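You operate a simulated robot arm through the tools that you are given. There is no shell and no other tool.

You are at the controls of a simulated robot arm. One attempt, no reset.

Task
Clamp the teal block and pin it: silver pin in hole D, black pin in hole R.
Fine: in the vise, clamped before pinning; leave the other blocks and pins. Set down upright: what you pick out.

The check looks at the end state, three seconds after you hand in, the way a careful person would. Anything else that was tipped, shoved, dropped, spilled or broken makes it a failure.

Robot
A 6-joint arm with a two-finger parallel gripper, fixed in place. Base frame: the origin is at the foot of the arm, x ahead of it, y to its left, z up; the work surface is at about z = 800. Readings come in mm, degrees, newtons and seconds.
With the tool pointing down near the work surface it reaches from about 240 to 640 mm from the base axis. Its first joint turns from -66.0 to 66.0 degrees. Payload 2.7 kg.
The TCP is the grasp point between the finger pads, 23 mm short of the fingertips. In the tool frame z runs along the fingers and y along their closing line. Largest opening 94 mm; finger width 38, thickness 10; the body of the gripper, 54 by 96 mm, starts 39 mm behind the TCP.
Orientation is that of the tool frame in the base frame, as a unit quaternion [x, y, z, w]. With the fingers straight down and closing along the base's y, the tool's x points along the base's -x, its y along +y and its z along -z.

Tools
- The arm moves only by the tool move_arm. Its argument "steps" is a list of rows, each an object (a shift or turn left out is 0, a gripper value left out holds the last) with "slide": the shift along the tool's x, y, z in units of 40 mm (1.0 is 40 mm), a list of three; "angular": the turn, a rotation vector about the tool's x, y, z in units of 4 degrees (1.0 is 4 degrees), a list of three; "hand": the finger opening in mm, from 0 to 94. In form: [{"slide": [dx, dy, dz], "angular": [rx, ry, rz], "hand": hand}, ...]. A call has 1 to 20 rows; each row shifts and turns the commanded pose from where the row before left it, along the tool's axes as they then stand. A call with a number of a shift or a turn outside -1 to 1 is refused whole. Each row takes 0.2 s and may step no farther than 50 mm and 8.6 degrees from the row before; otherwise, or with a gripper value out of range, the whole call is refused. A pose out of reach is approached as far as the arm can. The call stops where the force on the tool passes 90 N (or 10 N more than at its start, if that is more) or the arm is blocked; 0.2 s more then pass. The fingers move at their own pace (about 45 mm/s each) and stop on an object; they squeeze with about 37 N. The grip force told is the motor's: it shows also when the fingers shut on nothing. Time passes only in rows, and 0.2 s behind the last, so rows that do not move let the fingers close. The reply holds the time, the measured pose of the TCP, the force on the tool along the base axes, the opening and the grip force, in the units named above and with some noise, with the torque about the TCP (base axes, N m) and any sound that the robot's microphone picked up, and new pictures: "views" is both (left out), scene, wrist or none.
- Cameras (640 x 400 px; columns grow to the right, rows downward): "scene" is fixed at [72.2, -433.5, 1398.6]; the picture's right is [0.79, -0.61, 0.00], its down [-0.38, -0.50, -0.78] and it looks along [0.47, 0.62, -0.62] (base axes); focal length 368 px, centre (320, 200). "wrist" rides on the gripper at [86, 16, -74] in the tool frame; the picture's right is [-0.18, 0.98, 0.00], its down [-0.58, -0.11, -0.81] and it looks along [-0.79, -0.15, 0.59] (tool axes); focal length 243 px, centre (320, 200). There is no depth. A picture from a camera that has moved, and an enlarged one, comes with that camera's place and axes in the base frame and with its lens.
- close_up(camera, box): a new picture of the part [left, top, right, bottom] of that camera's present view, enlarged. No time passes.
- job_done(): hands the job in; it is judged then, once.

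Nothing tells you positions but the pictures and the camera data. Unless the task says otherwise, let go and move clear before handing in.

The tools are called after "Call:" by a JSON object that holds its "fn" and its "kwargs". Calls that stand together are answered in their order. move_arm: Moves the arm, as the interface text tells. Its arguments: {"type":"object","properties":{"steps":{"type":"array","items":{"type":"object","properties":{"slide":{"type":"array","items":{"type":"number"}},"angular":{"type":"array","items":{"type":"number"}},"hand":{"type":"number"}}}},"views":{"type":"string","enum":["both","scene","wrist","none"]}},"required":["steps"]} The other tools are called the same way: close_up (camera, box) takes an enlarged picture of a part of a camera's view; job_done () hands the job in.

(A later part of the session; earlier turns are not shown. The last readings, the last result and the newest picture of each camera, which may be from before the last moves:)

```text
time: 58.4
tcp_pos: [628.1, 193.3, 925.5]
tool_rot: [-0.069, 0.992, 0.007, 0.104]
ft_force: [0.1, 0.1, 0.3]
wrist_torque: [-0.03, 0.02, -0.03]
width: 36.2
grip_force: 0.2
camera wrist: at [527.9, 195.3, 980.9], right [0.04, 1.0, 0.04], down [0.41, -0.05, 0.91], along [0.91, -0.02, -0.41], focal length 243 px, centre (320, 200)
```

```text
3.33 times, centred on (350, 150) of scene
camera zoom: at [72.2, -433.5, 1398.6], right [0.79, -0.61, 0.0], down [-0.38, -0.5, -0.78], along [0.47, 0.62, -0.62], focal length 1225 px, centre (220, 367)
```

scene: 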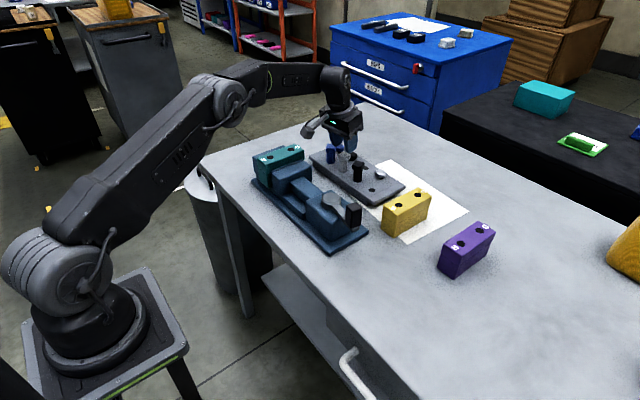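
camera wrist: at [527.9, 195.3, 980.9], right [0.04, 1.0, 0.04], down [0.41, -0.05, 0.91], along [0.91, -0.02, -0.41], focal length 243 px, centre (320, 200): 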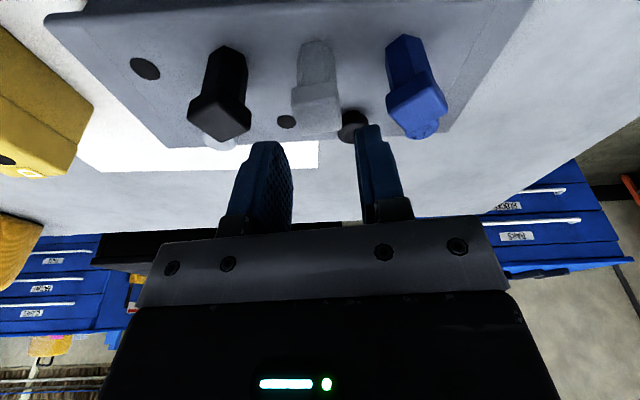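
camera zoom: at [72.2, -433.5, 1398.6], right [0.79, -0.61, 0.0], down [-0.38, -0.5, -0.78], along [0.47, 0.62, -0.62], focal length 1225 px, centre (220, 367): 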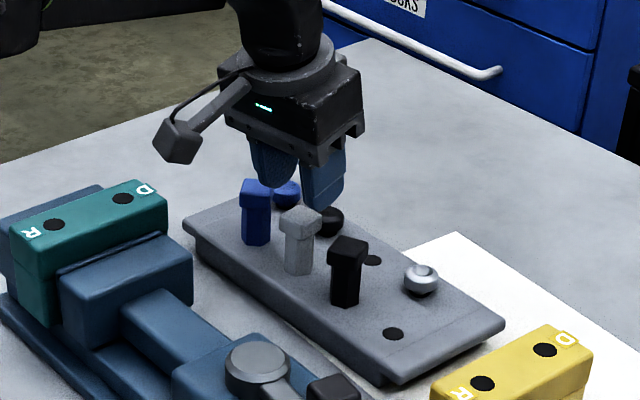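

The tilted hover reached its target, and the pin head is within about a millimetre of the TCP in plan. I will descend vertically around the head.

Call:
{"fn": "move_arm", "kwargs": {"steps": [{"slide": [0.0676, 0.005, 0.318]}, {"slide": [0.0676, 0, 0.318]}, {"slide": [0.0676, 0, 0.318]}, {"slide": [0.0676, 0, 0.318]}, {}]}}

Call:
{"fn": "close_up", "kwargs": {"camera": "wrist", "box": [180, 30, 500, 230]}}

Call:
{"fn": "close_up", "kwargs": {"camera": "scene", "box": [290, 90, 410, 210]}}

```text
time: 59.6
tcp_pos: [629.1, 193.3, 872.7]
tool_rot: [-0.069, 0.992, 0.007, 0.105]
ft_force: [-0.6, -0.3, 0.8]
wrist_torque: [0.02, 0.0, -0.01]
width: 36.0
grip_force: 0.0
camera wrist: at [527.6, 195.8, 928.1], right [0.04, 1.0, 0.04], down [0.41, -0.05, 0.91], along [0.91, -0.02, -0.41], focal length 243 px, centre (320, 200)
```

scene: 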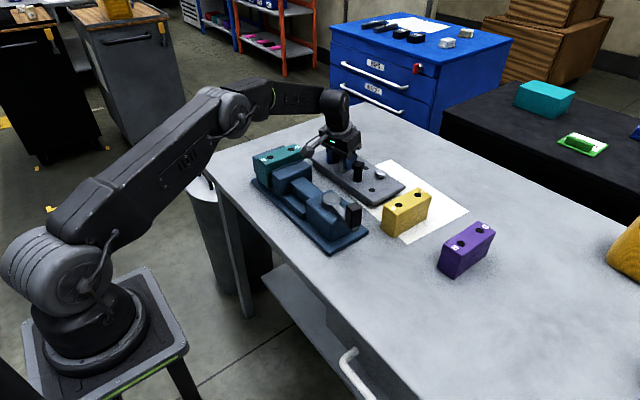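
wrist: 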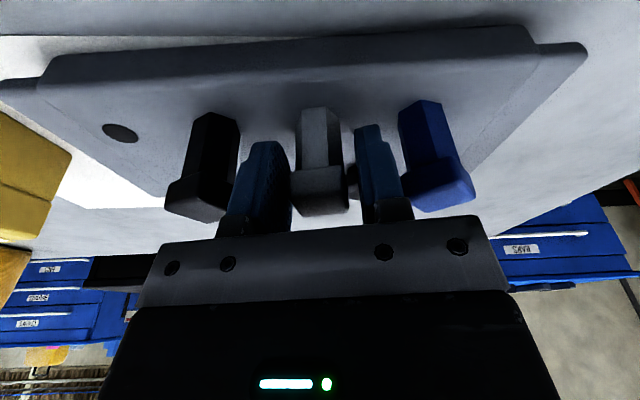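

```text
2.00 times, centred on (340, 130) of wrist
camera zoom: at [527.6, 195.8, 928.1], right [0.04, 1.0, 0.04], down [0.41, -0.05, 0.91], along [0.91, -0.02, -0.41], focal length 485 px, centre (280, 340)
```

zoom: 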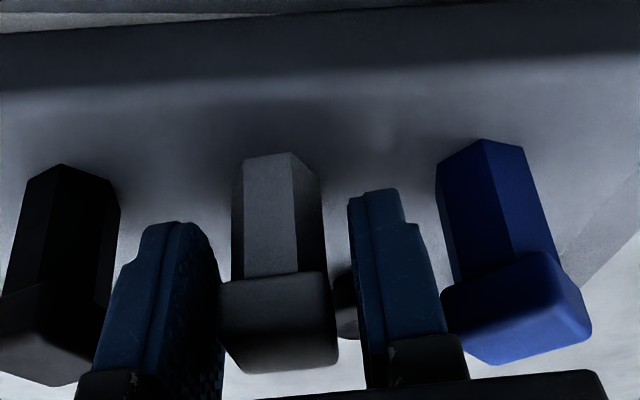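

```text
3.33 times, centred on (350, 150) of scene
camera zoom: at [72.2, -433.5, 1398.6], right [0.79, -0.61, 0.0], down [-0.38, -0.5, -0.78], along [0.47, 0.62, -0.62], focal length 1225 px, centre (220, 367)
```

zoom: 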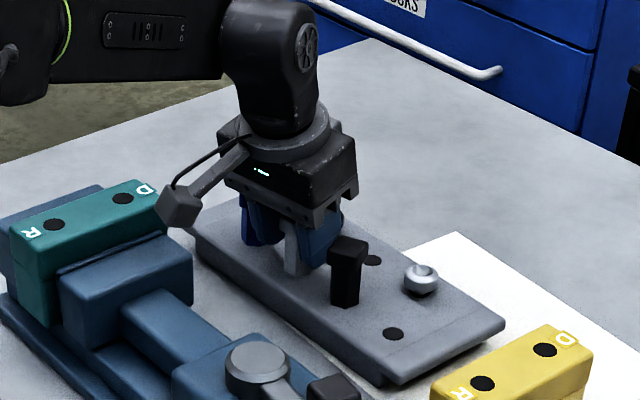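

The head is centred between the pads. I will close on it, then draw it slowly straight up.

Call:
{"fn": "move_arm", "kwargs": {"steps": [{"hand": 0}, {}, {}, {}], "views": "none"}}

Call:
{"fn": "move_arm", "kwargs": {"steps": [{"slide": [-0.0104, 0, -0.0489]}, {"slide": [-0.0104, 0, -0.0489]}, {"slide": [-0.0156, 0, -0.0734]}, {"slide": [-0.0156, 0, -0.0734]}, {}]}}

Call:
{"fn": "close_up", "kwargs": {"camera": "wrist", "box": [180, 30, 500, 230]}}

```text
time: 60.6
tcp_pos: [628.1, 193.4, 873.1]
tool_rot: [-0.07, 0.992, 0.007, 0.105]
ft_force: [0.1, -0.3, 1.0]
wrist_torque: [-0.01, 0.0, 0.04]
width: 25.3
grip_force: 37.2
```

```text
time: 61.8
tcp_pos: [626.9, 192.8, 882.6]
tool_rot: [-0.07, 0.992, 0.007, 0.104]
ft_force: [0.3, 0.1, -1.1]
wrist_torque: [-0.02, 0.0, 0.0]
width: 25.4
grip_force: 37.0
camera wrist: at [527.4, 195.7, 938.8], right [0.04, 1.0, 0.04], down [0.41, -0.05, 0.91], along [0.91, -0.02, -0.41], focal length 243 px, centre (320, 200)
```

scene: 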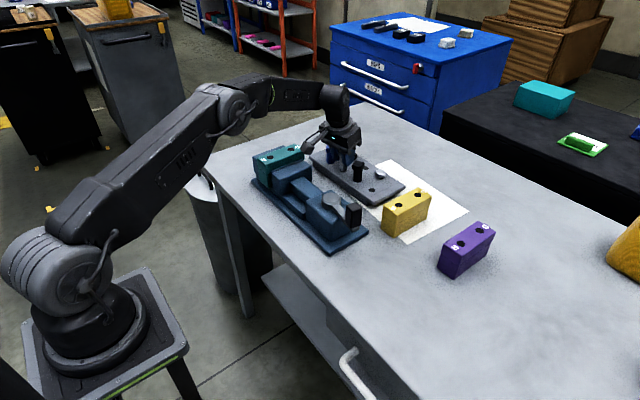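
wrist: 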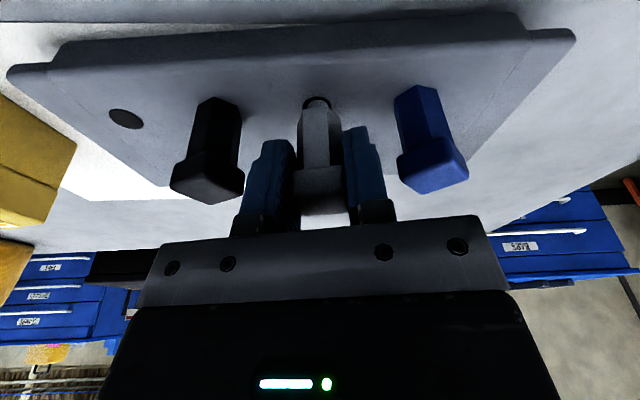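

```text
2.00 times, centred on (340, 130) of wrist
camera zoom: at [527.4, 195.7, 938.8], right [0.04, 1.0, 0.04], down [0.41, -0.05, 0.91], along [0.91, -0.02, -0.41], focal length 485 px, centre (280, 340)
```

zoom: 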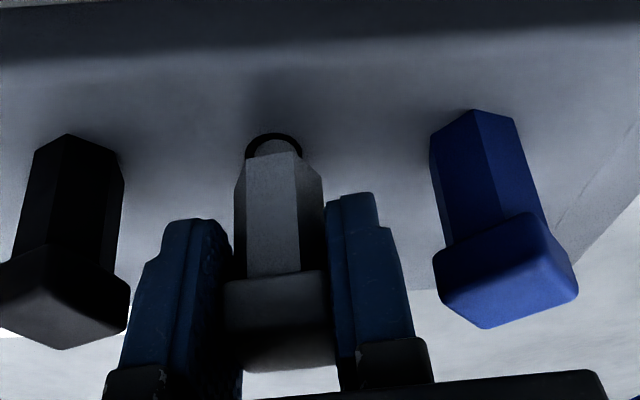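

The silver pin is coming out cleanly, with a round shank below its hex collar. I will continue straight up until clear.

Call:
{"fn": "move_arm", "kwargs": {"steps": [{"slide": [-0.026, 0, -0.1223]}, {"slide": [-0.0312, 0, -0.1467]}, {"slide": [-0.0416, 0, -0.1956]}, {"slide": [-0.052, 0, -0.2445]}, {"slide": [-0.0624, 0, -0.2934]}, {"slide": [-0.0832, 0, -0.3912]}, {"slide": [-0.0832, 0, -0.3912]}, {"slide": [-0.0832, 0, -0.3912]}, {"slide": [-0.0832, 0, -0.3912]}, {"slide": [-0.0832, 0, -0.3912]}, {}]}}

Call:
{"fn": "close_up", "kwargs": {"camera": "scene", "box": [270, 70, 410, 210]}}

Call:
{"fn": "close_up", "kwargs": {"camera": "wrist", "box": [180, 30, 500, 230]}}

```text
time: 64.2
tcp_pos: [628.5, 194.6, 1003.8]
tool_rot: [-0.07, 0.992, 0.007, 0.104]
ft_force: [0.1, -0.2, -0.4]
wrist_torque: [0.02, 0.03, -0.04]
width: 25.5
grip_force: 37.7
camera wrist: at [527.2, 195.7, 1059.3], right [0.04, 1.0, 0.04], down [0.41, -0.05, 0.91], along [0.91, -0.02, -0.41], focal length 243 px, centre (320, 200)
```

scene: 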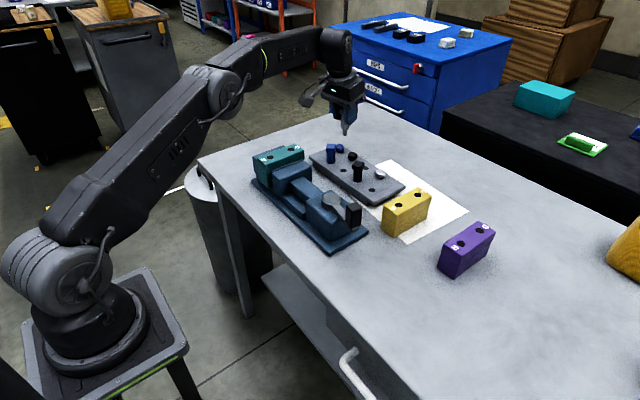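
wrist: 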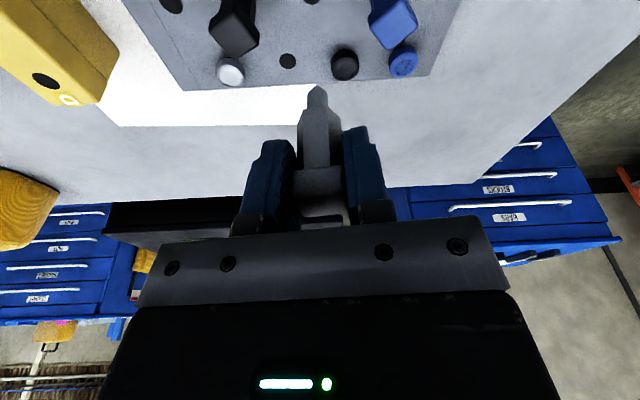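

```text
2.86 times, centred on (340, 140) of scene
camera zoom: at [72.2, -433.5, 1398.6], right [0.79, -0.61, 0.0], down [-0.38, -0.5, -0.78], along [0.47, 0.62, -0.62], focal length 1050 px, centre (263, 371)
```

zoom: 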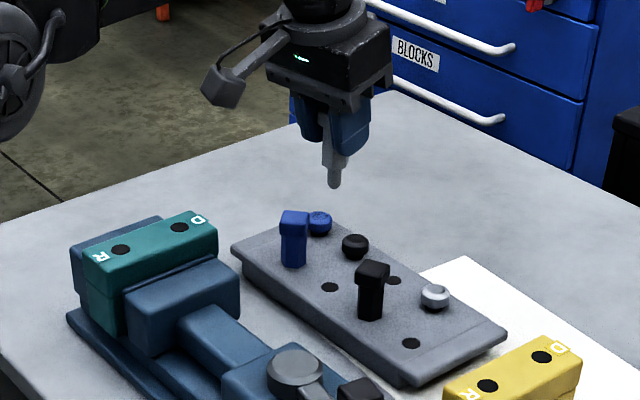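

```text
2.00 times, centred on (340, 130) of wrist
camera zoom: at [527.2, 195.7, 1059.3], right [0.04, 1.0, 0.04], down [0.41, -0.05, 0.91], along [0.91, -0.02, -0.41], focal length 485 px, centre (280, 340)
```

zoom: 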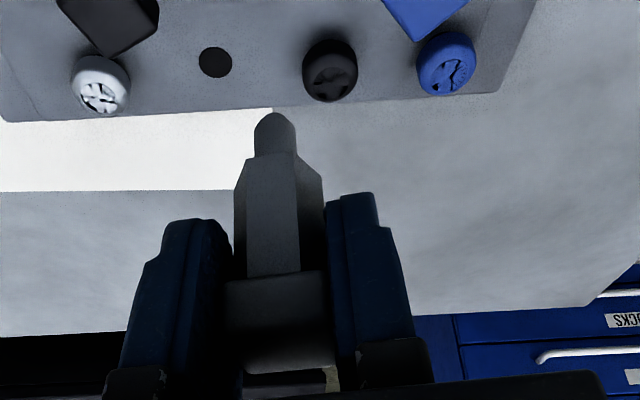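

The silver pin is out and I can see its rounded tip. I will carry it, keeping the same tilt so it stays vertical, to a hover over hole D of the clamped block at about (512, 266).

Call:
{"fn": "move_arm", "kwargs": {"steps": [{"slide": [0.42, 0.361, -0.1404]}, {"slide": [0.42, 0.361, -0.1404]}, {"slide": [0.42, 0.361, -0.1404]}, {"slide": [0.42, 0.361, -0.1404]}, {"slide": [0.42, 0.361, -0.1404]}, {"slide": [0.42, 0.361, -0.1404]}, {}]}}

Call:
{"fn": "close_up", "kwargs": {"camera": "scene", "box": [220, 70, 340, 210]}}

Call:
{"fn": "close_up", "kwargs": {"camera": "wrist", "box": [180, 0, 500, 200]}}

```text
time: 65.8
tcp_pos: [510.9, 263.4, 1016.6]
tool_rot: [-0.07, 0.992, 0.007, 0.104]
ft_force: [-0.3, 0.4, -0.6]
wrist_torque: [-0.01, -0.05, -0.01]
width: 25.8
grip_force: 37.0
camera wrist: at [410.3, 266.9, 1071.6], right [0.04, 1.0, 0.04], down [0.41, -0.05, 0.91], along [0.91, -0.02, -0.41], focal length 243 px, centre (320, 200)
```

scene: 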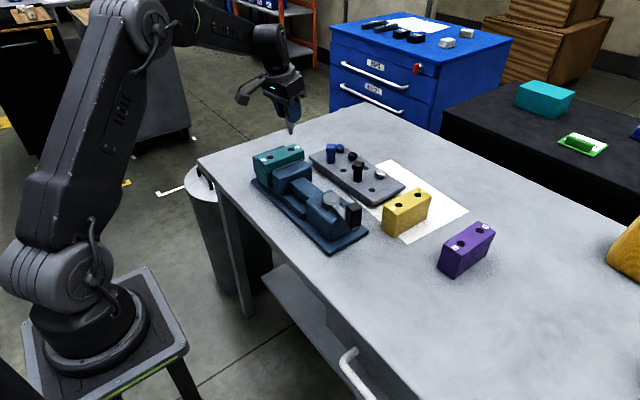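
wrist: 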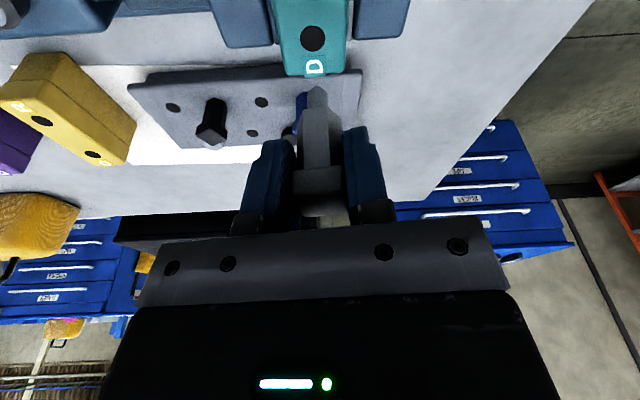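

```text
2.86 times, centred on (280, 140) of scene
camera zoom: at [72.2, -433.5, 1398.6], right [0.79, -0.61, 0.0], down [-0.38, -0.5, -0.78], along [0.47, 0.62, -0.62], focal length 1050 px, centre (434, 371)
```

zoom: 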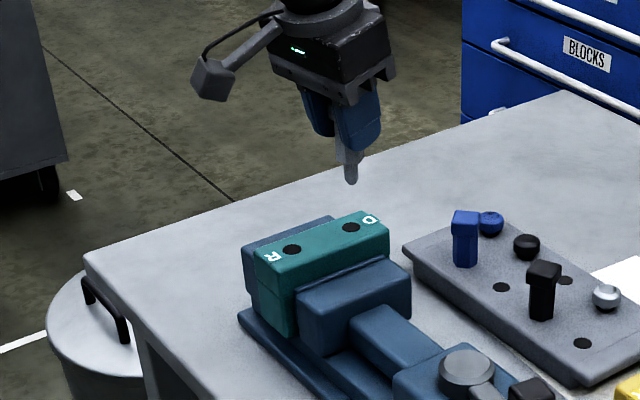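

```text
2.00 times, centred on (340, 100) of wrist
camera zoom: at [410.3, 266.9, 1071.6], right [0.04, 1.0, 0.04], down [0.41, -0.05, 0.91], along [0.91, -0.02, -0.41], focal length 485 px, centre (280, 400)
```

zoom: 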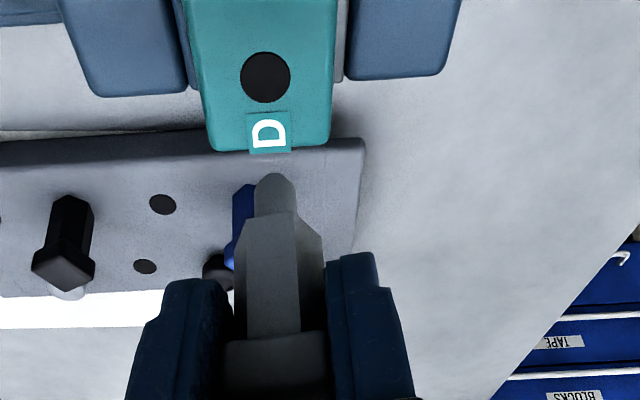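

Hole D measures about (506.6, 263.2) and the pin tip is a few millimetres beyond it in x. I will correct and come down to about 10 mm above the block for a finer check.

Call:
{"fn": "move_arm", "kwargs": {"steps": [{"slide": [0.1275, -0.011, 0.331]}, {"slide": [0.1275, -0.011, 0.331]}, {}]}}

Call:
{"fn": "close_up", "kwargs": {"camera": "scene", "box": [240, 100, 320, 180]}}

Call:
{"fn": "close_up", "kwargs": {"camera": "wrist", "box": [240, 0, 400, 100]}}

```text
time: 66.6
tcp_pos: [506.4, 263.1, 989.2]
tool_rot: [-0.069, 0.992, 0.007, 0.104]
ft_force: [0.1, -0.3, -0.1]
wrist_torque: [-0.02, 0.03, -0.03]
width: 25.3
grip_force: 37.2
camera wrist: at [406.4, 264.9, 1043.5], right [0.04, 1.0, 0.04], down [0.41, -0.05, 0.91], along [0.91, -0.02, -0.41], focal length 243 px, centre (320, 200)
```

scene: 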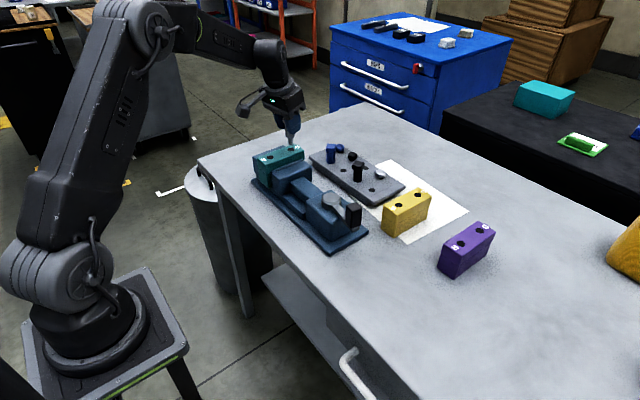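
wrist: 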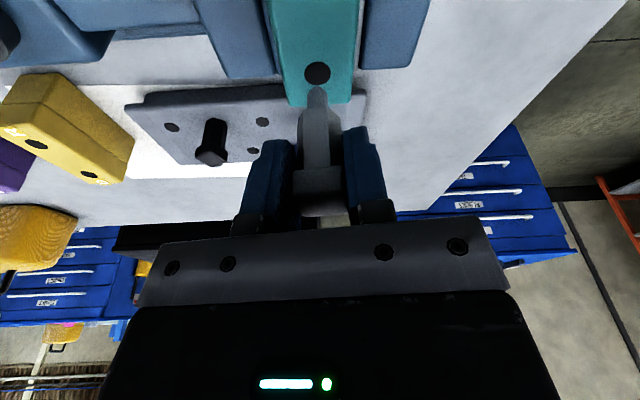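

```text
5.00 times, centred on (280, 140) of scene
camera zoom: at [72.2, -433.5, 1398.6], right [0.79, -0.61, 0.0], down [-0.38, -0.5, -0.78], along [0.47, 0.62, -0.62], focal length 1838 px, centre (520, 500)
```

zoom: 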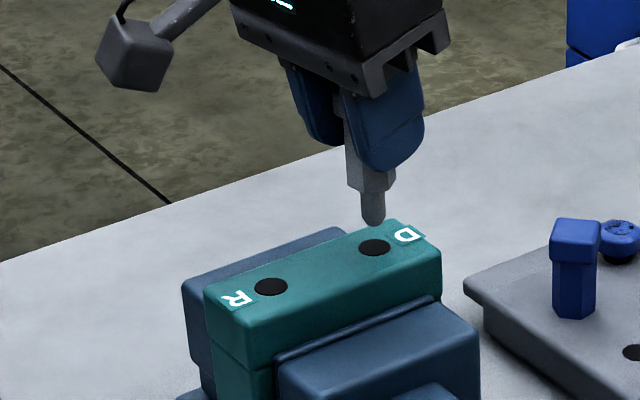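

```text
4.00 times, centred on (320, 50) of wrist
camera zoom: at [406.4, 264.9, 1043.5], right [0.04, 1.0, 0.04], down [0.41, -0.05, 0.91], along [0.91, -0.02, -0.41], focal length 970 px, centre (320, 800)
```

zoom: 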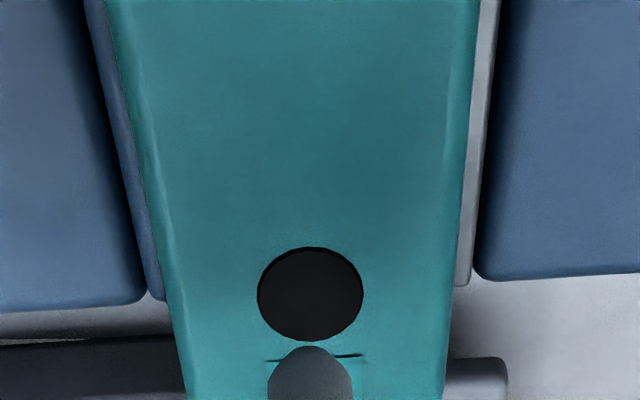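

The tip is nearly over the hole, and the shank is about 12 mm against a roughly 16 mm hole. I will make a small correction, lower about 9 mm, and look again with the tip close to the surface.

Call:
{"fn": "move_arm", "kwargs": {"steps": [{"slide": [0.018, 0.007, 0.112]}, {"slide": [0.018, 0.007, 0.116]}, {}]}}

Call:
{"fn": "close_up", "kwargs": {"camera": "scene", "box": [260, 120, 310, 170]}}

Call:
{"fn": "close_up", "kwargs": {"camera": "wrist", "box": [240, 0, 400, 120]}}

```text
time: 67.4
tcp_pos: [506.5, 263.6, 979.0]
tool_rot: [-0.07, 0.992, 0.007, 0.105]
ft_force: [0.3, -0.3, 0.1]
wrist_torque: [0.02, -0.02, 0.01]
width: 25.6
grip_force: 36.8
camera wrist: at [407.0, 265.9, 1034.1], right [0.04, 1.0, 0.04], down [0.41, -0.05, 0.91], along [0.91, -0.02, -0.41], focal length 243 px, centre (320, 200)
```

scene: 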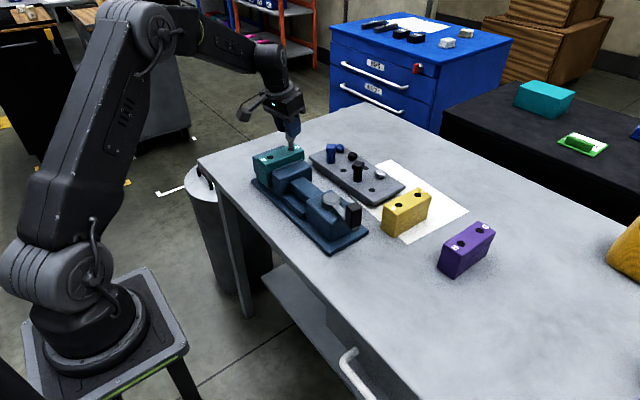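
wrist: 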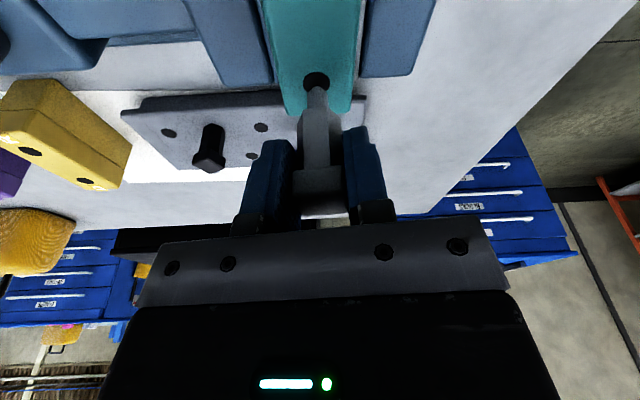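

```text
8.00 times, centred on (285, 145) of scene
camera zoom: at [72.2, -433.5, 1398.6], right [0.79, -0.61, 0.0], down [-0.38, -0.5, -0.78], along [0.47, 0.62, -0.62], focal length 2940 px, centre (600, 640)
```

zoom: 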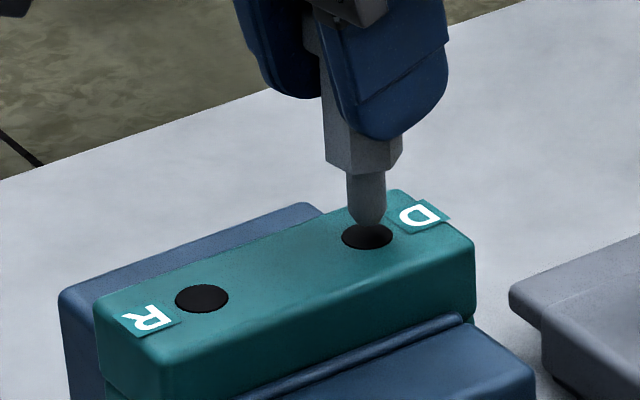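

```text
3.33 times, centred on (320, 60) of wrist
camera zoom: at [407.0, 265.9, 1034.1], right [0.04, 1.0, 0.04], down [0.41, -0.05, 0.91], along [0.91, -0.02, -0.41], focal length 809 px, centre (320, 667)
```

zoom: 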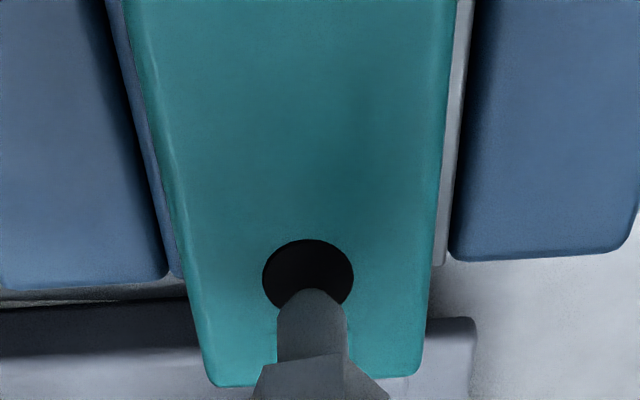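

The tip is right at the mouth of hole D. I will apply about a 1 mm correction and begin inserting slowly, watching the force.

Call:
{"fn": "move_arm", "kwargs": {"steps": [{"slide": [0.031, -0.0055, 0.0]}, {"slide": [0.016, -0.0055, 0.07]}, {"slide": [0.016, 0, 0.07]}, {}]}}

Call:
{"fn": "close_up", "kwargs": {"camera": "scene", "box": [260, 120, 310, 170]}}

Call:
{"fn": "close_up", "kwargs": {"camera": "wrist", "box": [240, 0, 400, 120]}}

```text
time: 68.4
tcp_pos: [506.0, 263.1, 973.0]
tool_rot: [-0.069, 0.992, 0.007, 0.104]
ft_force: [-0.2, 0.8, -0.5]
wrist_torque: [-0.02, 0.0, 0.01]
width: 25.6
grip_force: 36.5
camera wrist: at [405.7, 265.3, 1028.1], right [0.04, 1.0, 0.04], down [0.41, -0.05, 0.91], along [0.91, -0.02, -0.41], focal length 243 px, centre (320, 200)
```

scene: 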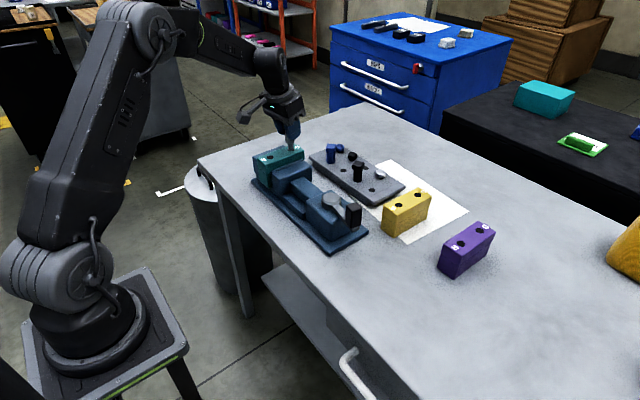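
wrist: 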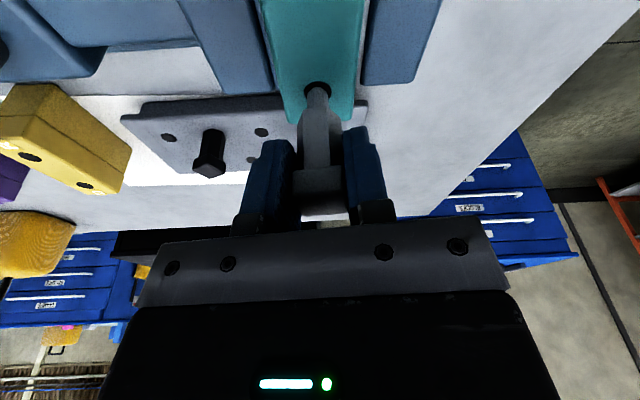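

```text
8.00 times, centred on (285, 145) of scene
camera zoom: at [72.2, -433.5, 1398.6], right [0.79, -0.61, 0.0], down [-0.38, -0.5, -0.78], along [0.47, 0.62, -0.62], focal length 2940 px, centre (600, 640)
```

zoom: 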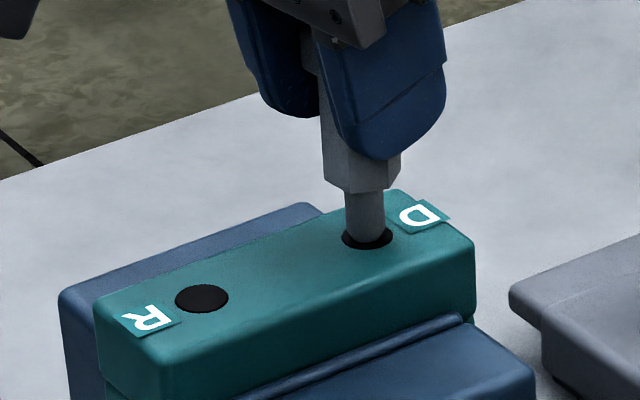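

```text
3.33 times, centred on (320, 60) of wrist
camera zoom: at [405.7, 265.3, 1028.1], right [0.04, 1.0, 0.04], down [0.41, -0.05, 0.91], along [0.91, -0.02, -0.41], focal length 809 px, centre (320, 667)
```

zoom: 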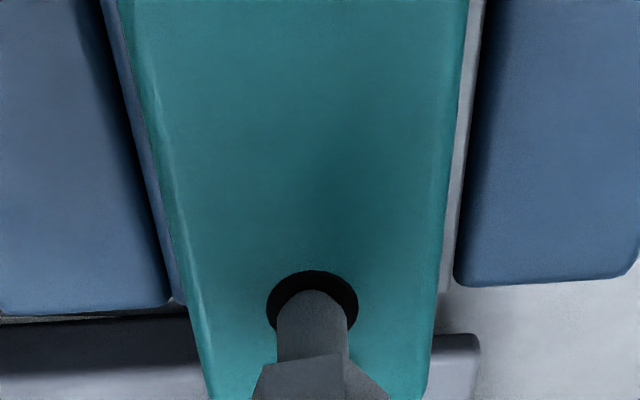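

The shank is centred in the hole with no contact force. I will keep inserting.

Call:
{"fn": "move_arm", "kwargs": {"steps": [{"slide": [0.0104, 0, 0.0489]}, {"slide": [0.0104, 0, 0.0489]}, {"slide": [0.0104, 0, 0.0489]}, {}], "views": "none"}}

Call:
{"fn": "move_arm", "kwargs": {"steps": [{"slide": [0.0104, 0, 0.0489]}, {"slide": [0.0104, 0, 0.0489]}, {"slide": [0.0104, 0, 0.0489]}, {}]}}

Call:
{"fn": "close_up", "kwargs": {"camera": "scene", "box": [260, 120, 310, 170]}}

Call:
{"fn": "close_up", "kwargs": {"camera": "wrist", "box": [240, 0, 400, 120]}}

```text
time: 69.4
tcp_pos: [505.9, 263.8, 966.7]
tool_rot: [-0.07, 0.992, 0.008, 0.104]
ft_force: [0.1, -0.4, -0.1]
wrist_torque: [-0.01, 0.03, 0.04]
width: 25.2
grip_force: 36.8
```

```text
time: 70.4
tcp_pos: [505.8, 264.1, 959.6]
tool_rot: [-0.07, 0.992, 0.007, 0.104]
ft_force: [-0.4, 0.4, -0.2]
wrist_torque: [0.01, -0.02, -0.01]
width: 25.3
grip_force: 37.2
camera wrist: at [405.8, 265.3, 1015.7], right [0.04, 1.0, 0.04], down [0.41, -0.05, 0.91], along [0.91, -0.02, -0.41], focal length 243 px, centre (320, 200)
```

scene: 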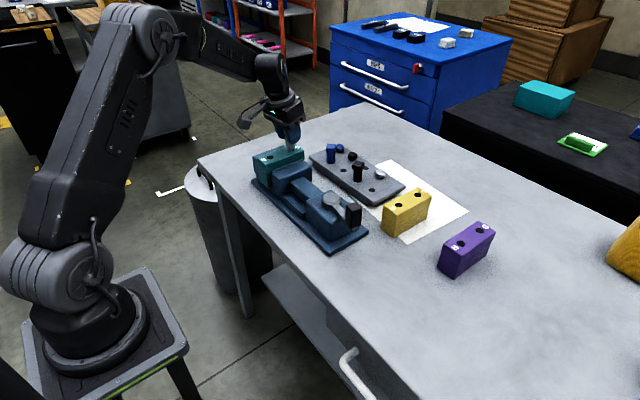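
wrist: 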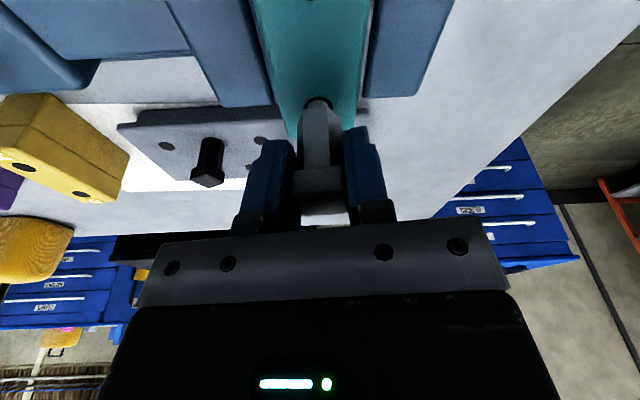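

```text
8.00 times, centred on (285, 145) of scene
camera zoom: at [72.2, -433.5, 1398.6], right [0.79, -0.61, 0.0], down [-0.38, -0.5, -0.78], along [0.47, 0.62, -0.62], focal length 2940 px, centre (600, 640)
```

zoom: 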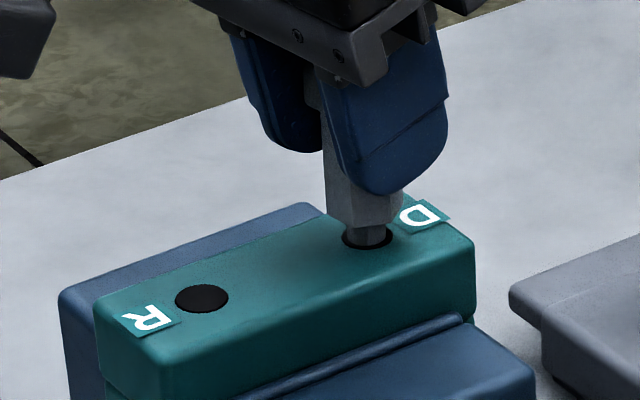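

```text
3.33 times, centred on (320, 60) of wrist
camera zoom: at [405.8, 265.3, 1015.7], right [0.04, 1.0, 0.04], down [0.41, -0.05, 0.91], along [0.91, -0.02, -0.41], focal length 809 px, centre (320, 667)
```

zoom: 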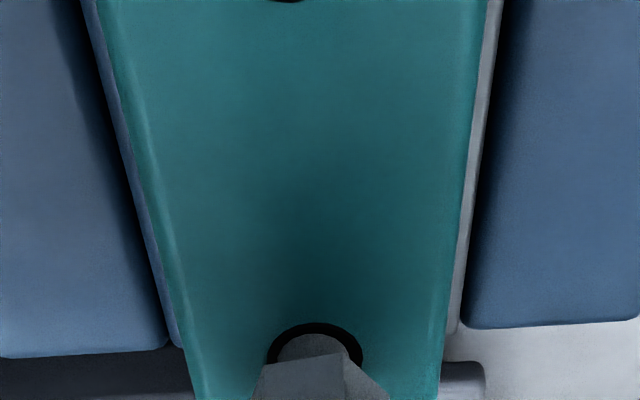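

Call:
{"fn": "move_arm", "kwargs": {"steps": [{"slide": [0.0052, 0, 0.0245]}, {"slide": [0.0052, 0, 0.0245]}, {}], "views": "none"}}

Call:
{"fn": "move_arm", "kwargs": {"steps": [{"slide": [0.0052, 0, 0.0245]}, {}], "views": "none"}}

Call:
{"fn": "move_arm", "kwargs": {"steps": [{"slide": [0.0052, 0, 0.0245]}, {}], "views": "wrist"}}

Call:
{"fn": "close_up", "kwargs": {"camera": "scene", "box": [260, 120, 310, 170]}}

```text
time: 71.2
tcp_pos: [506.7, 263.5, 957.9]
tool_rot: [-0.07, 0.992, 0.008, 0.104]
ft_force: [-0.3, -0.1, -1.7]
wrist_torque: [-0.03, 0.04, 0.01]
width: 25.6
grip_force: 37.2
```

```text
time: 71.8
tcp_pos: [506.7, 263.4, 957.0]
tool_rot: [-0.07, 0.992, 0.007, 0.104]
ft_force: [-0.6, -0.3, -0.7]
wrist_torque: [-0.02, -0.03, -0.04]
width: 25.1
grip_force: 36.7
```

```text
time: 72.4
tcp_pos: [506.8, 263.2, 957.2]
tool_rot: [-0.07, 0.992, 0.007, 0.105]
ft_force: [-0.1, 0.4, -0.4]
wrist_torque: [0.0, 0.0, 0.05]
width: 25.4
grip_force: 36.4
camera wrist: at [406.1, 265.4, 1011.8], right [0.04, 1.0, 0.04], down [0.41, -0.05, 0.91], along [0.91, -0.02, -0.41], focal length 243 px, centre (320, 200)
```

wrist: 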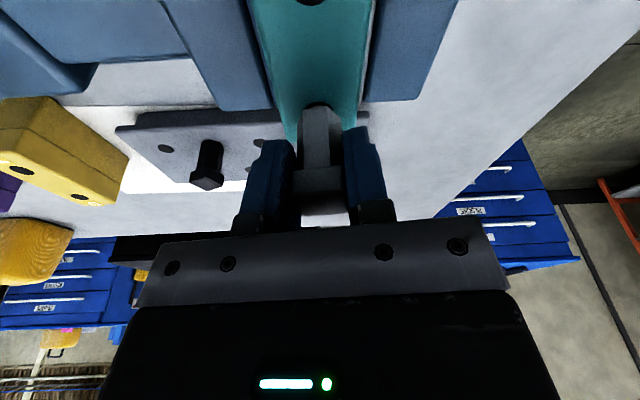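

```text
8.00 times, centred on (285, 145) of scene
camera zoom: at [72.2, -433.5, 1398.6], right [0.79, -0.61, 0.0], down [-0.38, -0.5, -0.78], along [0.47, 0.62, -0.62], focal length 2940 px, centre (600, 640)
```

zoom: 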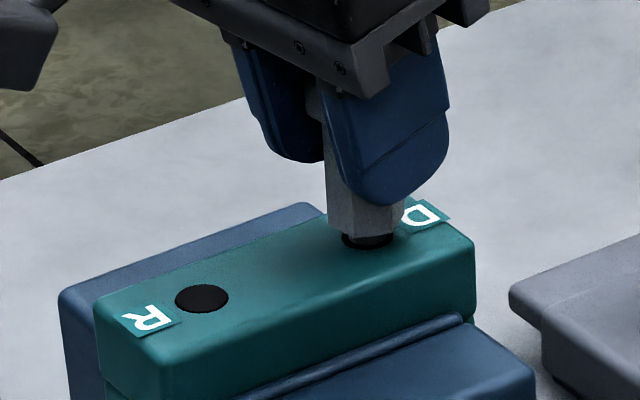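

Call:
{"fn": "move_arm", "kwargs": {"steps": [{"slide": [0.0052, 0, 0.0245]}, {}], "views": "none"}}

Call:
{"fn": "move_arm", "kwargs": {"steps": [{"slide": [0.0052, 0, 0.0245]}, {}], "views": "none"}}

Call:
{"fn": "move_arm", "kwargs": {"steps": [{"slide": [0.0052, 0, 0.0245]}, {}], "views": "none"}}

Call:
{"fn": "close_up", "kwargs": {"camera": "scene", "box": [260, 120, 310, 170]}}

```text
time: 73.0
tcp_pos: [506.2, 263.8, 957.0]
tool_rot: [-0.07, 0.992, 0.007, 0.104]
ft_force: [-0.6, 0.8, 0.0]
wrist_torque: [0.0, 0.0, 0.02]
width: 25.5
grip_force: 37.0
```

```text
time: 73.6
tcp_pos: [505.8, 262.9, 954.3]
tool_rot: [-0.069, 0.992, 0.007, 0.105]
ft_force: [-0.2, 0.2, -1.0]
wrist_torque: [0.01, -0.01, -0.03]
width: 25.5
grip_force: 37.5
```

```text
time: 74.2
tcp_pos: [505.7, 263.0, 954.0]
tool_rot: [-0.07, 0.992, 0.008, 0.104]
ft_force: [0.5, -0.8, -1.4]
wrist_torque: [-0.01, -0.03, 0.01]
width: 25.6
grip_force: 37.3
```

```text
8.00 times, centred on (285, 145) of scene
camera zoom: at [72.2, -433.5, 1398.6], right [0.79, -0.61, 0.0], down [-0.38, -0.5, -0.78], along [0.47, 0.62, -0.62], focal length 2940 px, centre (600, 640)
```

zoom: 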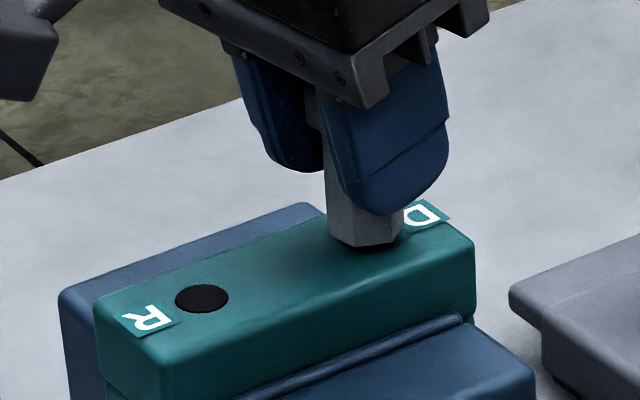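

Call:
{"fn": "move_arm", "kwargs": {"steps": [{"slide": [0.0052, 0, 0.0245]}, {}], "views": "none"}}

Call:
{"fn": "move_arm", "kwargs": {"steps": [{"slide": [0.0052, 0, 0.0245]}, {}], "views": "none"}}

Call:
{"fn": "close_up", "kwargs": {"camera": "scene", "box": [260, 120, 310, 170]}}

```text
time: 74.8
tcp_pos: [505.6, 262.9, 952.4]
tool_rot: [-0.07, 0.992, 0.007, 0.104]
ft_force: [0.4, 0.3, -0.3]
wrist_torque: [0.0, -0.01, 0.01]
width: 25.3
grip_force: 37.3
```

```text
time: 75.4
tcp_pos: [506.1, 263.6, 951.6]
tool_rot: [-0.07, 0.992, 0.007, 0.105]
ft_force: [-0.2, 0.0, -0.6]
wrist_torque: [-0.01, 0.03, 0.0]
width: 25.3
grip_force: 36.5
```

```text
8.00 times, centred on (285, 145) of scene
camera zoom: at [72.2, -433.5, 1398.6], right [0.79, -0.61, 0.0], down [-0.38, -0.5, -0.78], along [0.47, 0.62, -0.62], focal length 2940 px, centre (600, 640)
```

zoom: 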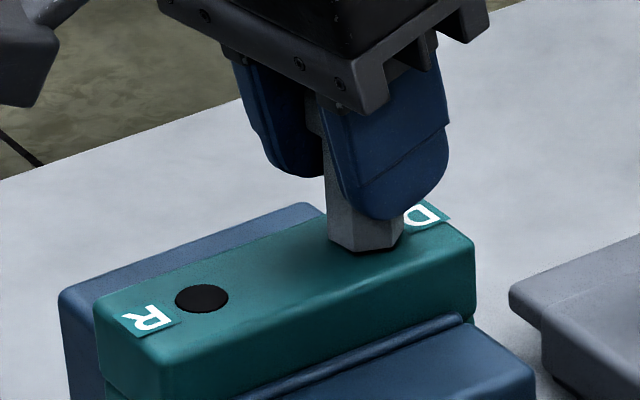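

Call:
{"fn": "move_arm", "kwargs": {"steps": [{"slide": [0.0052, 0, 0.0245]}, {}], "views": "none"}}

Call:
{"fn": "move_arm", "kwargs": {"steps": [{"slide": [0.0052, 0, 0.0245]}, {}], "views": "wrist"}}

Call:
{"fn": "close_up", "kwargs": {"camera": "scene", "box": [260, 120, 310, 170]}}

```text
time: 76.0
tcp_pos: [506.9, 264.0, 950.9]
tool_rot: [-0.07, 0.992, 0.008, 0.105]
ft_force: [-0.4, 0.5, -0.6]
wrist_torque: [0.04, 0.01, 0.01]
width: 25.5
grip_force: 37.5
```

```text
time: 76.6
tcp_pos: [506.9, 263.1, 950.1]
tool_rot: [-0.069, 0.992, 0.008, 0.105]
ft_force: [-1.7, -1.2, 4.0]
wrist_torque: [-0.08, 0.09, -0.03]
width: 25.5
grip_force: 37.8
camera wrist: at [405.9, 265.5, 1005.1], right [0.04, 1.0, 0.04], down [0.41, -0.05, 0.91], along [0.91, -0.02, -0.41], focal length 243 px, centre (320, 200)
```

wrist: 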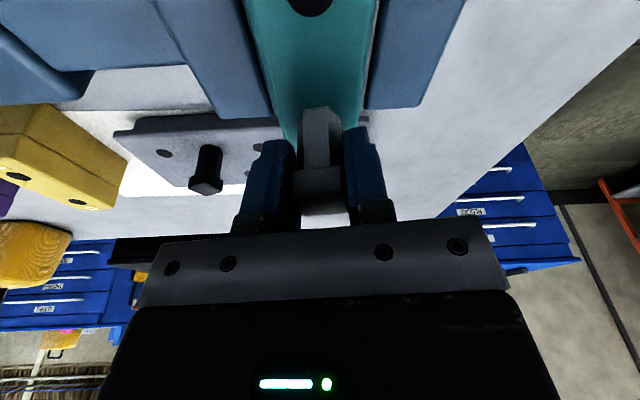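

```text
8.00 times, centred on (285, 145) of scene
camera zoom: at [72.1, -433.6, 1398.6], right [0.79, -0.61, 0.0], down [-0.38, -0.5, -0.78], along [0.47, 0.62, -0.62], focal length 2940 px, centre (600, 640)
```

zoom: 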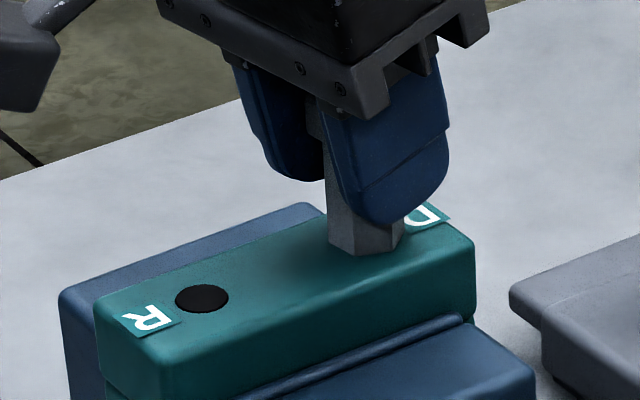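

The silver pin's collar is seated on the block (contact at about 4 N). I will open and rise straight up.

Call:
{"fn": "move_arm", "kwargs": {"steps": [{"hand": 40}, {}, {}, {"slide": [-0.052, 0, -0.2445]}, {"slide": [-0.104, 0, -0.489]}, {"slide": [-0.1248, 0, -0.587]}, {"slide": [-0.1248, 0, -0.587]}, {}]}}

Call:
{"fn": "close_up", "kwargs": {"camera": "scene", "box": [230, 100, 410, 240]}}

Call:
{"fn": "close_up", "kwargs": {"camera": "wrist", "box": [180, 0, 500, 200]}}

```text
time: 78.4
tcp_pos: [505.5, 264.7, 1028.6]
tool_rot: [-0.069, 0.992, 0.007, 0.105]
ft_force: [-0.9, -0.3, 0.1]
wrist_torque: [0.02, 0.01, 0.01]
width: 40.0
grip_force: 0.0
camera wrist: at [406.3, 265.8, 1083.8], right [0.04, 1.0, 0.04], down [0.41, -0.05, 0.91], along [0.91, -0.02, -0.41], focal length 243 px, centre (320, 200)
```

scene: 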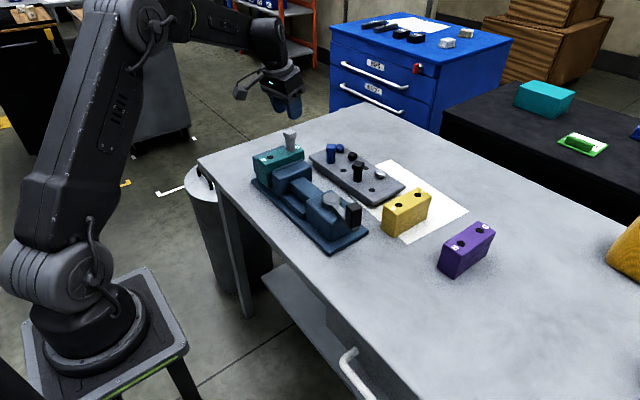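
wrist: 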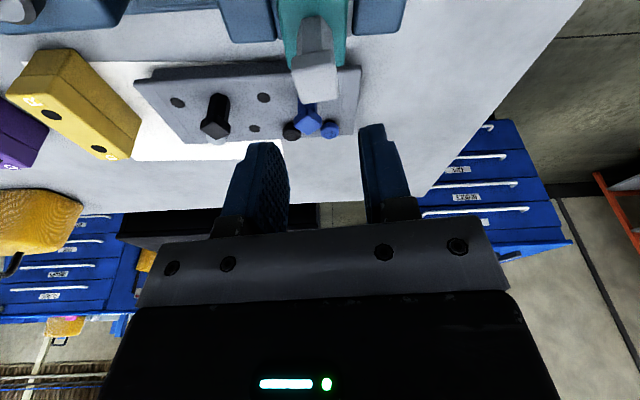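

```text
2.86 times, centred on (320, 170) of scene
camera zoom: at [72.2, -433.5, 1398.6], right [0.79, -0.61, 0.0], down [-0.38, -0.5, -0.78], along [0.47, 0.62, -0.62], focal length 1050 px, centre (320, 286)
```

zoom: 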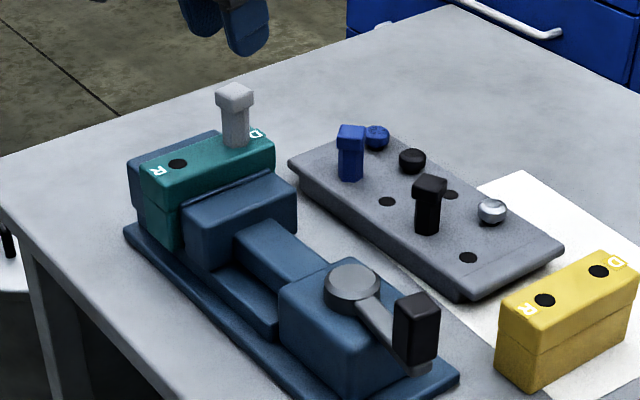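

```text
2.00 times, centred on (340, 100) of wrist
camera zoom: at [406.3, 265.8, 1083.8], right [0.04, 1.0, 0.04], down [0.41, -0.05, 0.91], along [0.91, -0.02, -0.41], focal length 485 px, centre (280, 400)
```

zoom: 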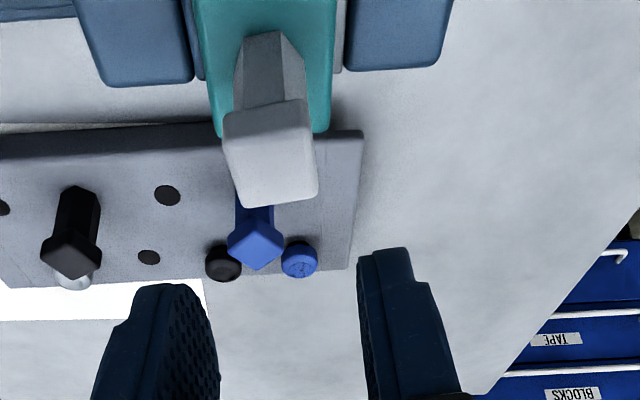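

The silver pin is standing in hole D. Next is the black pin, whose head is turned about 32°. I will yaw the tool about the vertical to match and hover over it near (627, 140).

Call:
{"fn": "move_arm", "kwargs": {"steps": [{"angular": [-0.208, 0, -0.978], "hand": 36}, {"angular": [-0.208, 0, -0.978]}, {"angular": [-0.208, 0, -0.978]}, {"angular": [-0.208, 0, -0.978]}, {"angular": [-0.208, 0, -0.978]}, {"angular": [-0.208, 0, -0.978]}, {"slide": [-0.065, -0.709, 0.434]}, {"slide": [-0.065, -0.709, 0.434]}, {"slide": [-0.065, -0.709, 0.434]}, {"slide": [-0.065, -0.709, 0.434]}, {"slide": [-0.065, -0.709, 0.434]}, {"slide": [-0.065, -0.709, 0.434]}, {}, {}]}}

Call:
{"fn": "close_up", "kwargs": {"camera": "scene", "box": [290, 90, 410, 210]}}

Call:
{"fn": "close_up", "kwargs": {"camera": "wrist", "box": [180, 30, 500, 230]}}

```text
time: 81.4
tcp_pos: [626.5, 137.0, 929.5]
tool_rot: [-0.274, 0.956, 0.029, 0.1]
ft_force: [-0.4, -0.7, 0.0]
wrist_torque: [0.01, 0.01, -0.01]
width: 36.2
grip_force: 0.0
camera wrist: at [535.5, 99.2, 984.4], right [-0.37, 0.93, 0.04], down [0.4, 0.12, 0.91], along [0.84, 0.35, -0.41], focal length 243 px, centre (320, 200)
```

scene: 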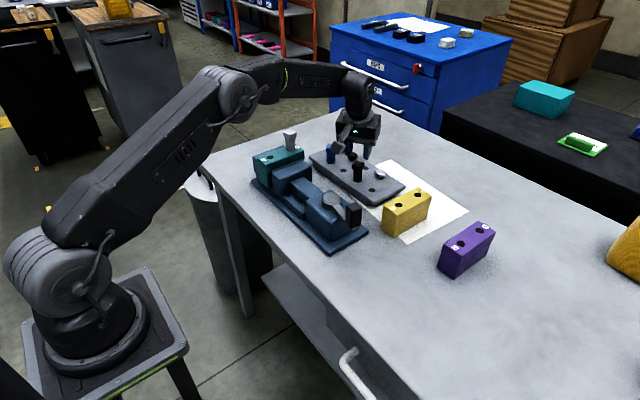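
wrist: 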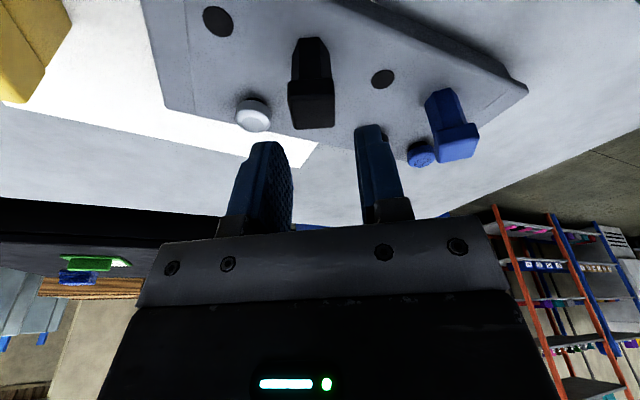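

```text
3.33 times, centred on (350, 150) of scene
camera zoom: at [72.2, -433.5, 1398.6], right [0.79, -0.61, 0.0], down [-0.38, -0.5, -0.78], along [0.47, 0.62, -0.62], focal length 1225 px, centre (220, 367)
```

zoom: 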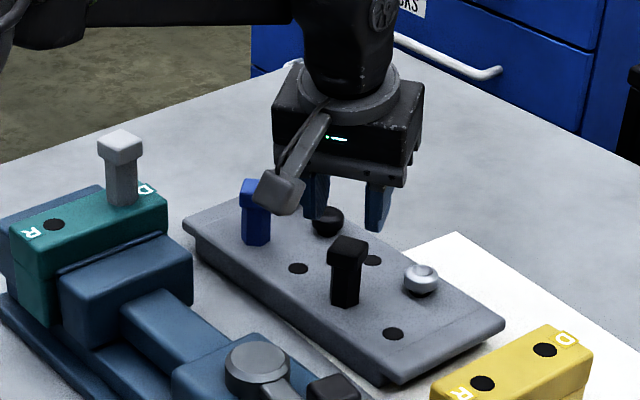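

```text
2.00 times, centred on (340, 130) of wrist
camera zoom: at [535.5, 99.2, 984.4], right [-0.37, 0.93, 0.04], down [0.4, 0.12, 0.91], along [0.84, 0.35, -0.41], focal length 485 px, centre (280, 340)
```

zoom: 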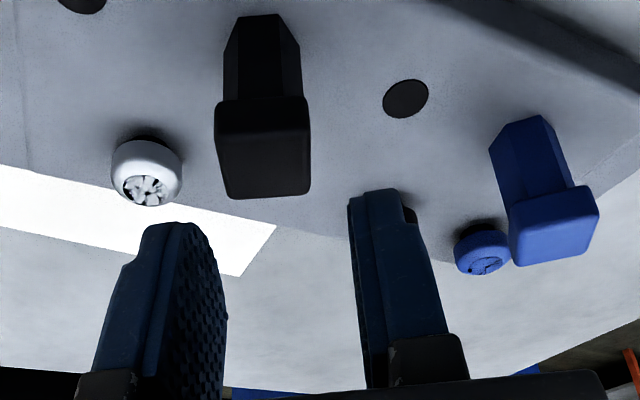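

The black head is aligned with the pads but sits about 2 mm to one side. I will correct, drop a little and recheck.

Call:
{"fn": "move_arm", "kwargs": {"steps": [{"slide": [0.0, -0.045, 0]}, {"slide": [0.0624, 0, 0.2934]}, {}]}}

Call:
{"fn": "close_up", "kwargs": {"camera": "wrist", "box": [180, 30, 500, 230]}}

Call:
{"fn": "close_up", "kwargs": {"camera": "scene", "box": [310, 110, 390, 190]}}

```text
time: 82.2
tcp_pos: [628.2, 137.9, 917.0]
tool_rot: [-0.275, 0.956, 0.029, 0.1]
ft_force: [0.6, 0.1, -1.0]
wrist_torque: [-0.02, -0.03, -0.02]
width: 36.1
grip_force: 0.0
camera wrist: at [536.2, 97.6, 972.0], right [-0.37, 0.93, 0.04], down [0.4, 0.12, 0.91], along [0.84, 0.35, -0.41], focal length 243 px, centre (320, 200)
```

scene: 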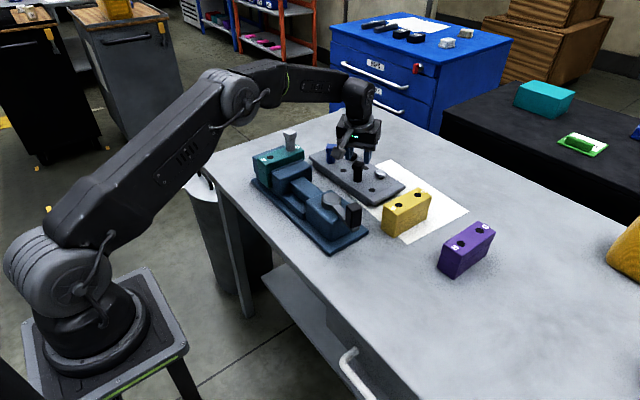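
wrist: 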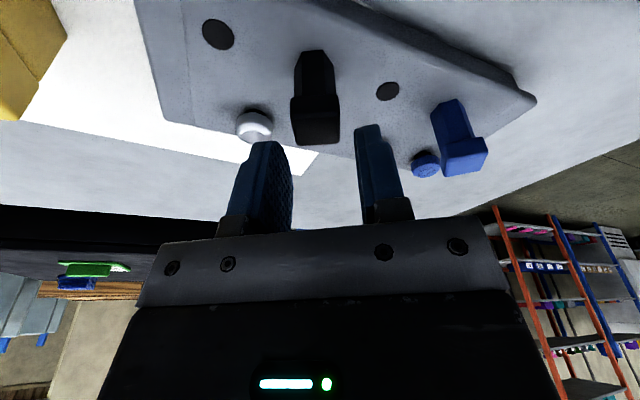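

```text
2.00 times, centred on (340, 130) of wrist
camera zoom: at [536.2, 97.6, 972.0], right [-0.37, 0.93, 0.04], down [0.4, 0.12, 0.91], along [0.84, 0.35, -0.41], focal length 485 px, centre (280, 340)
```

zoom: 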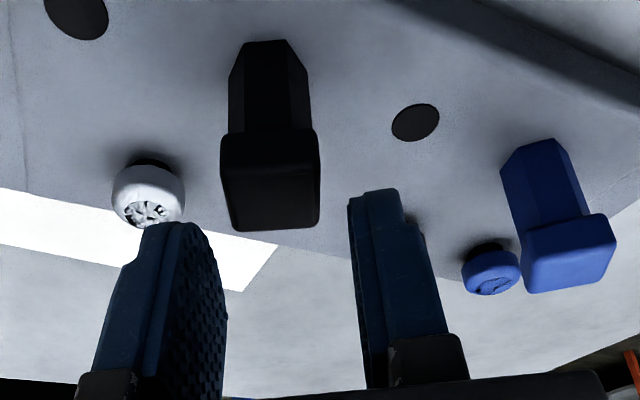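

```text
5.00 times, centred on (350, 150) of scene
camera zoom: at [72.2, -433.5, 1398.6], right [0.79, -0.61, 0.0], down [-0.38, -0.5, -0.78], along [0.47, 0.62, -0.62], focal length 1838 px, centre (170, 450)
```

zoom: 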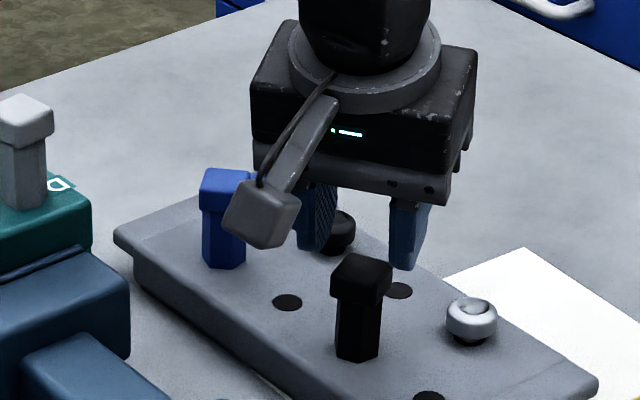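

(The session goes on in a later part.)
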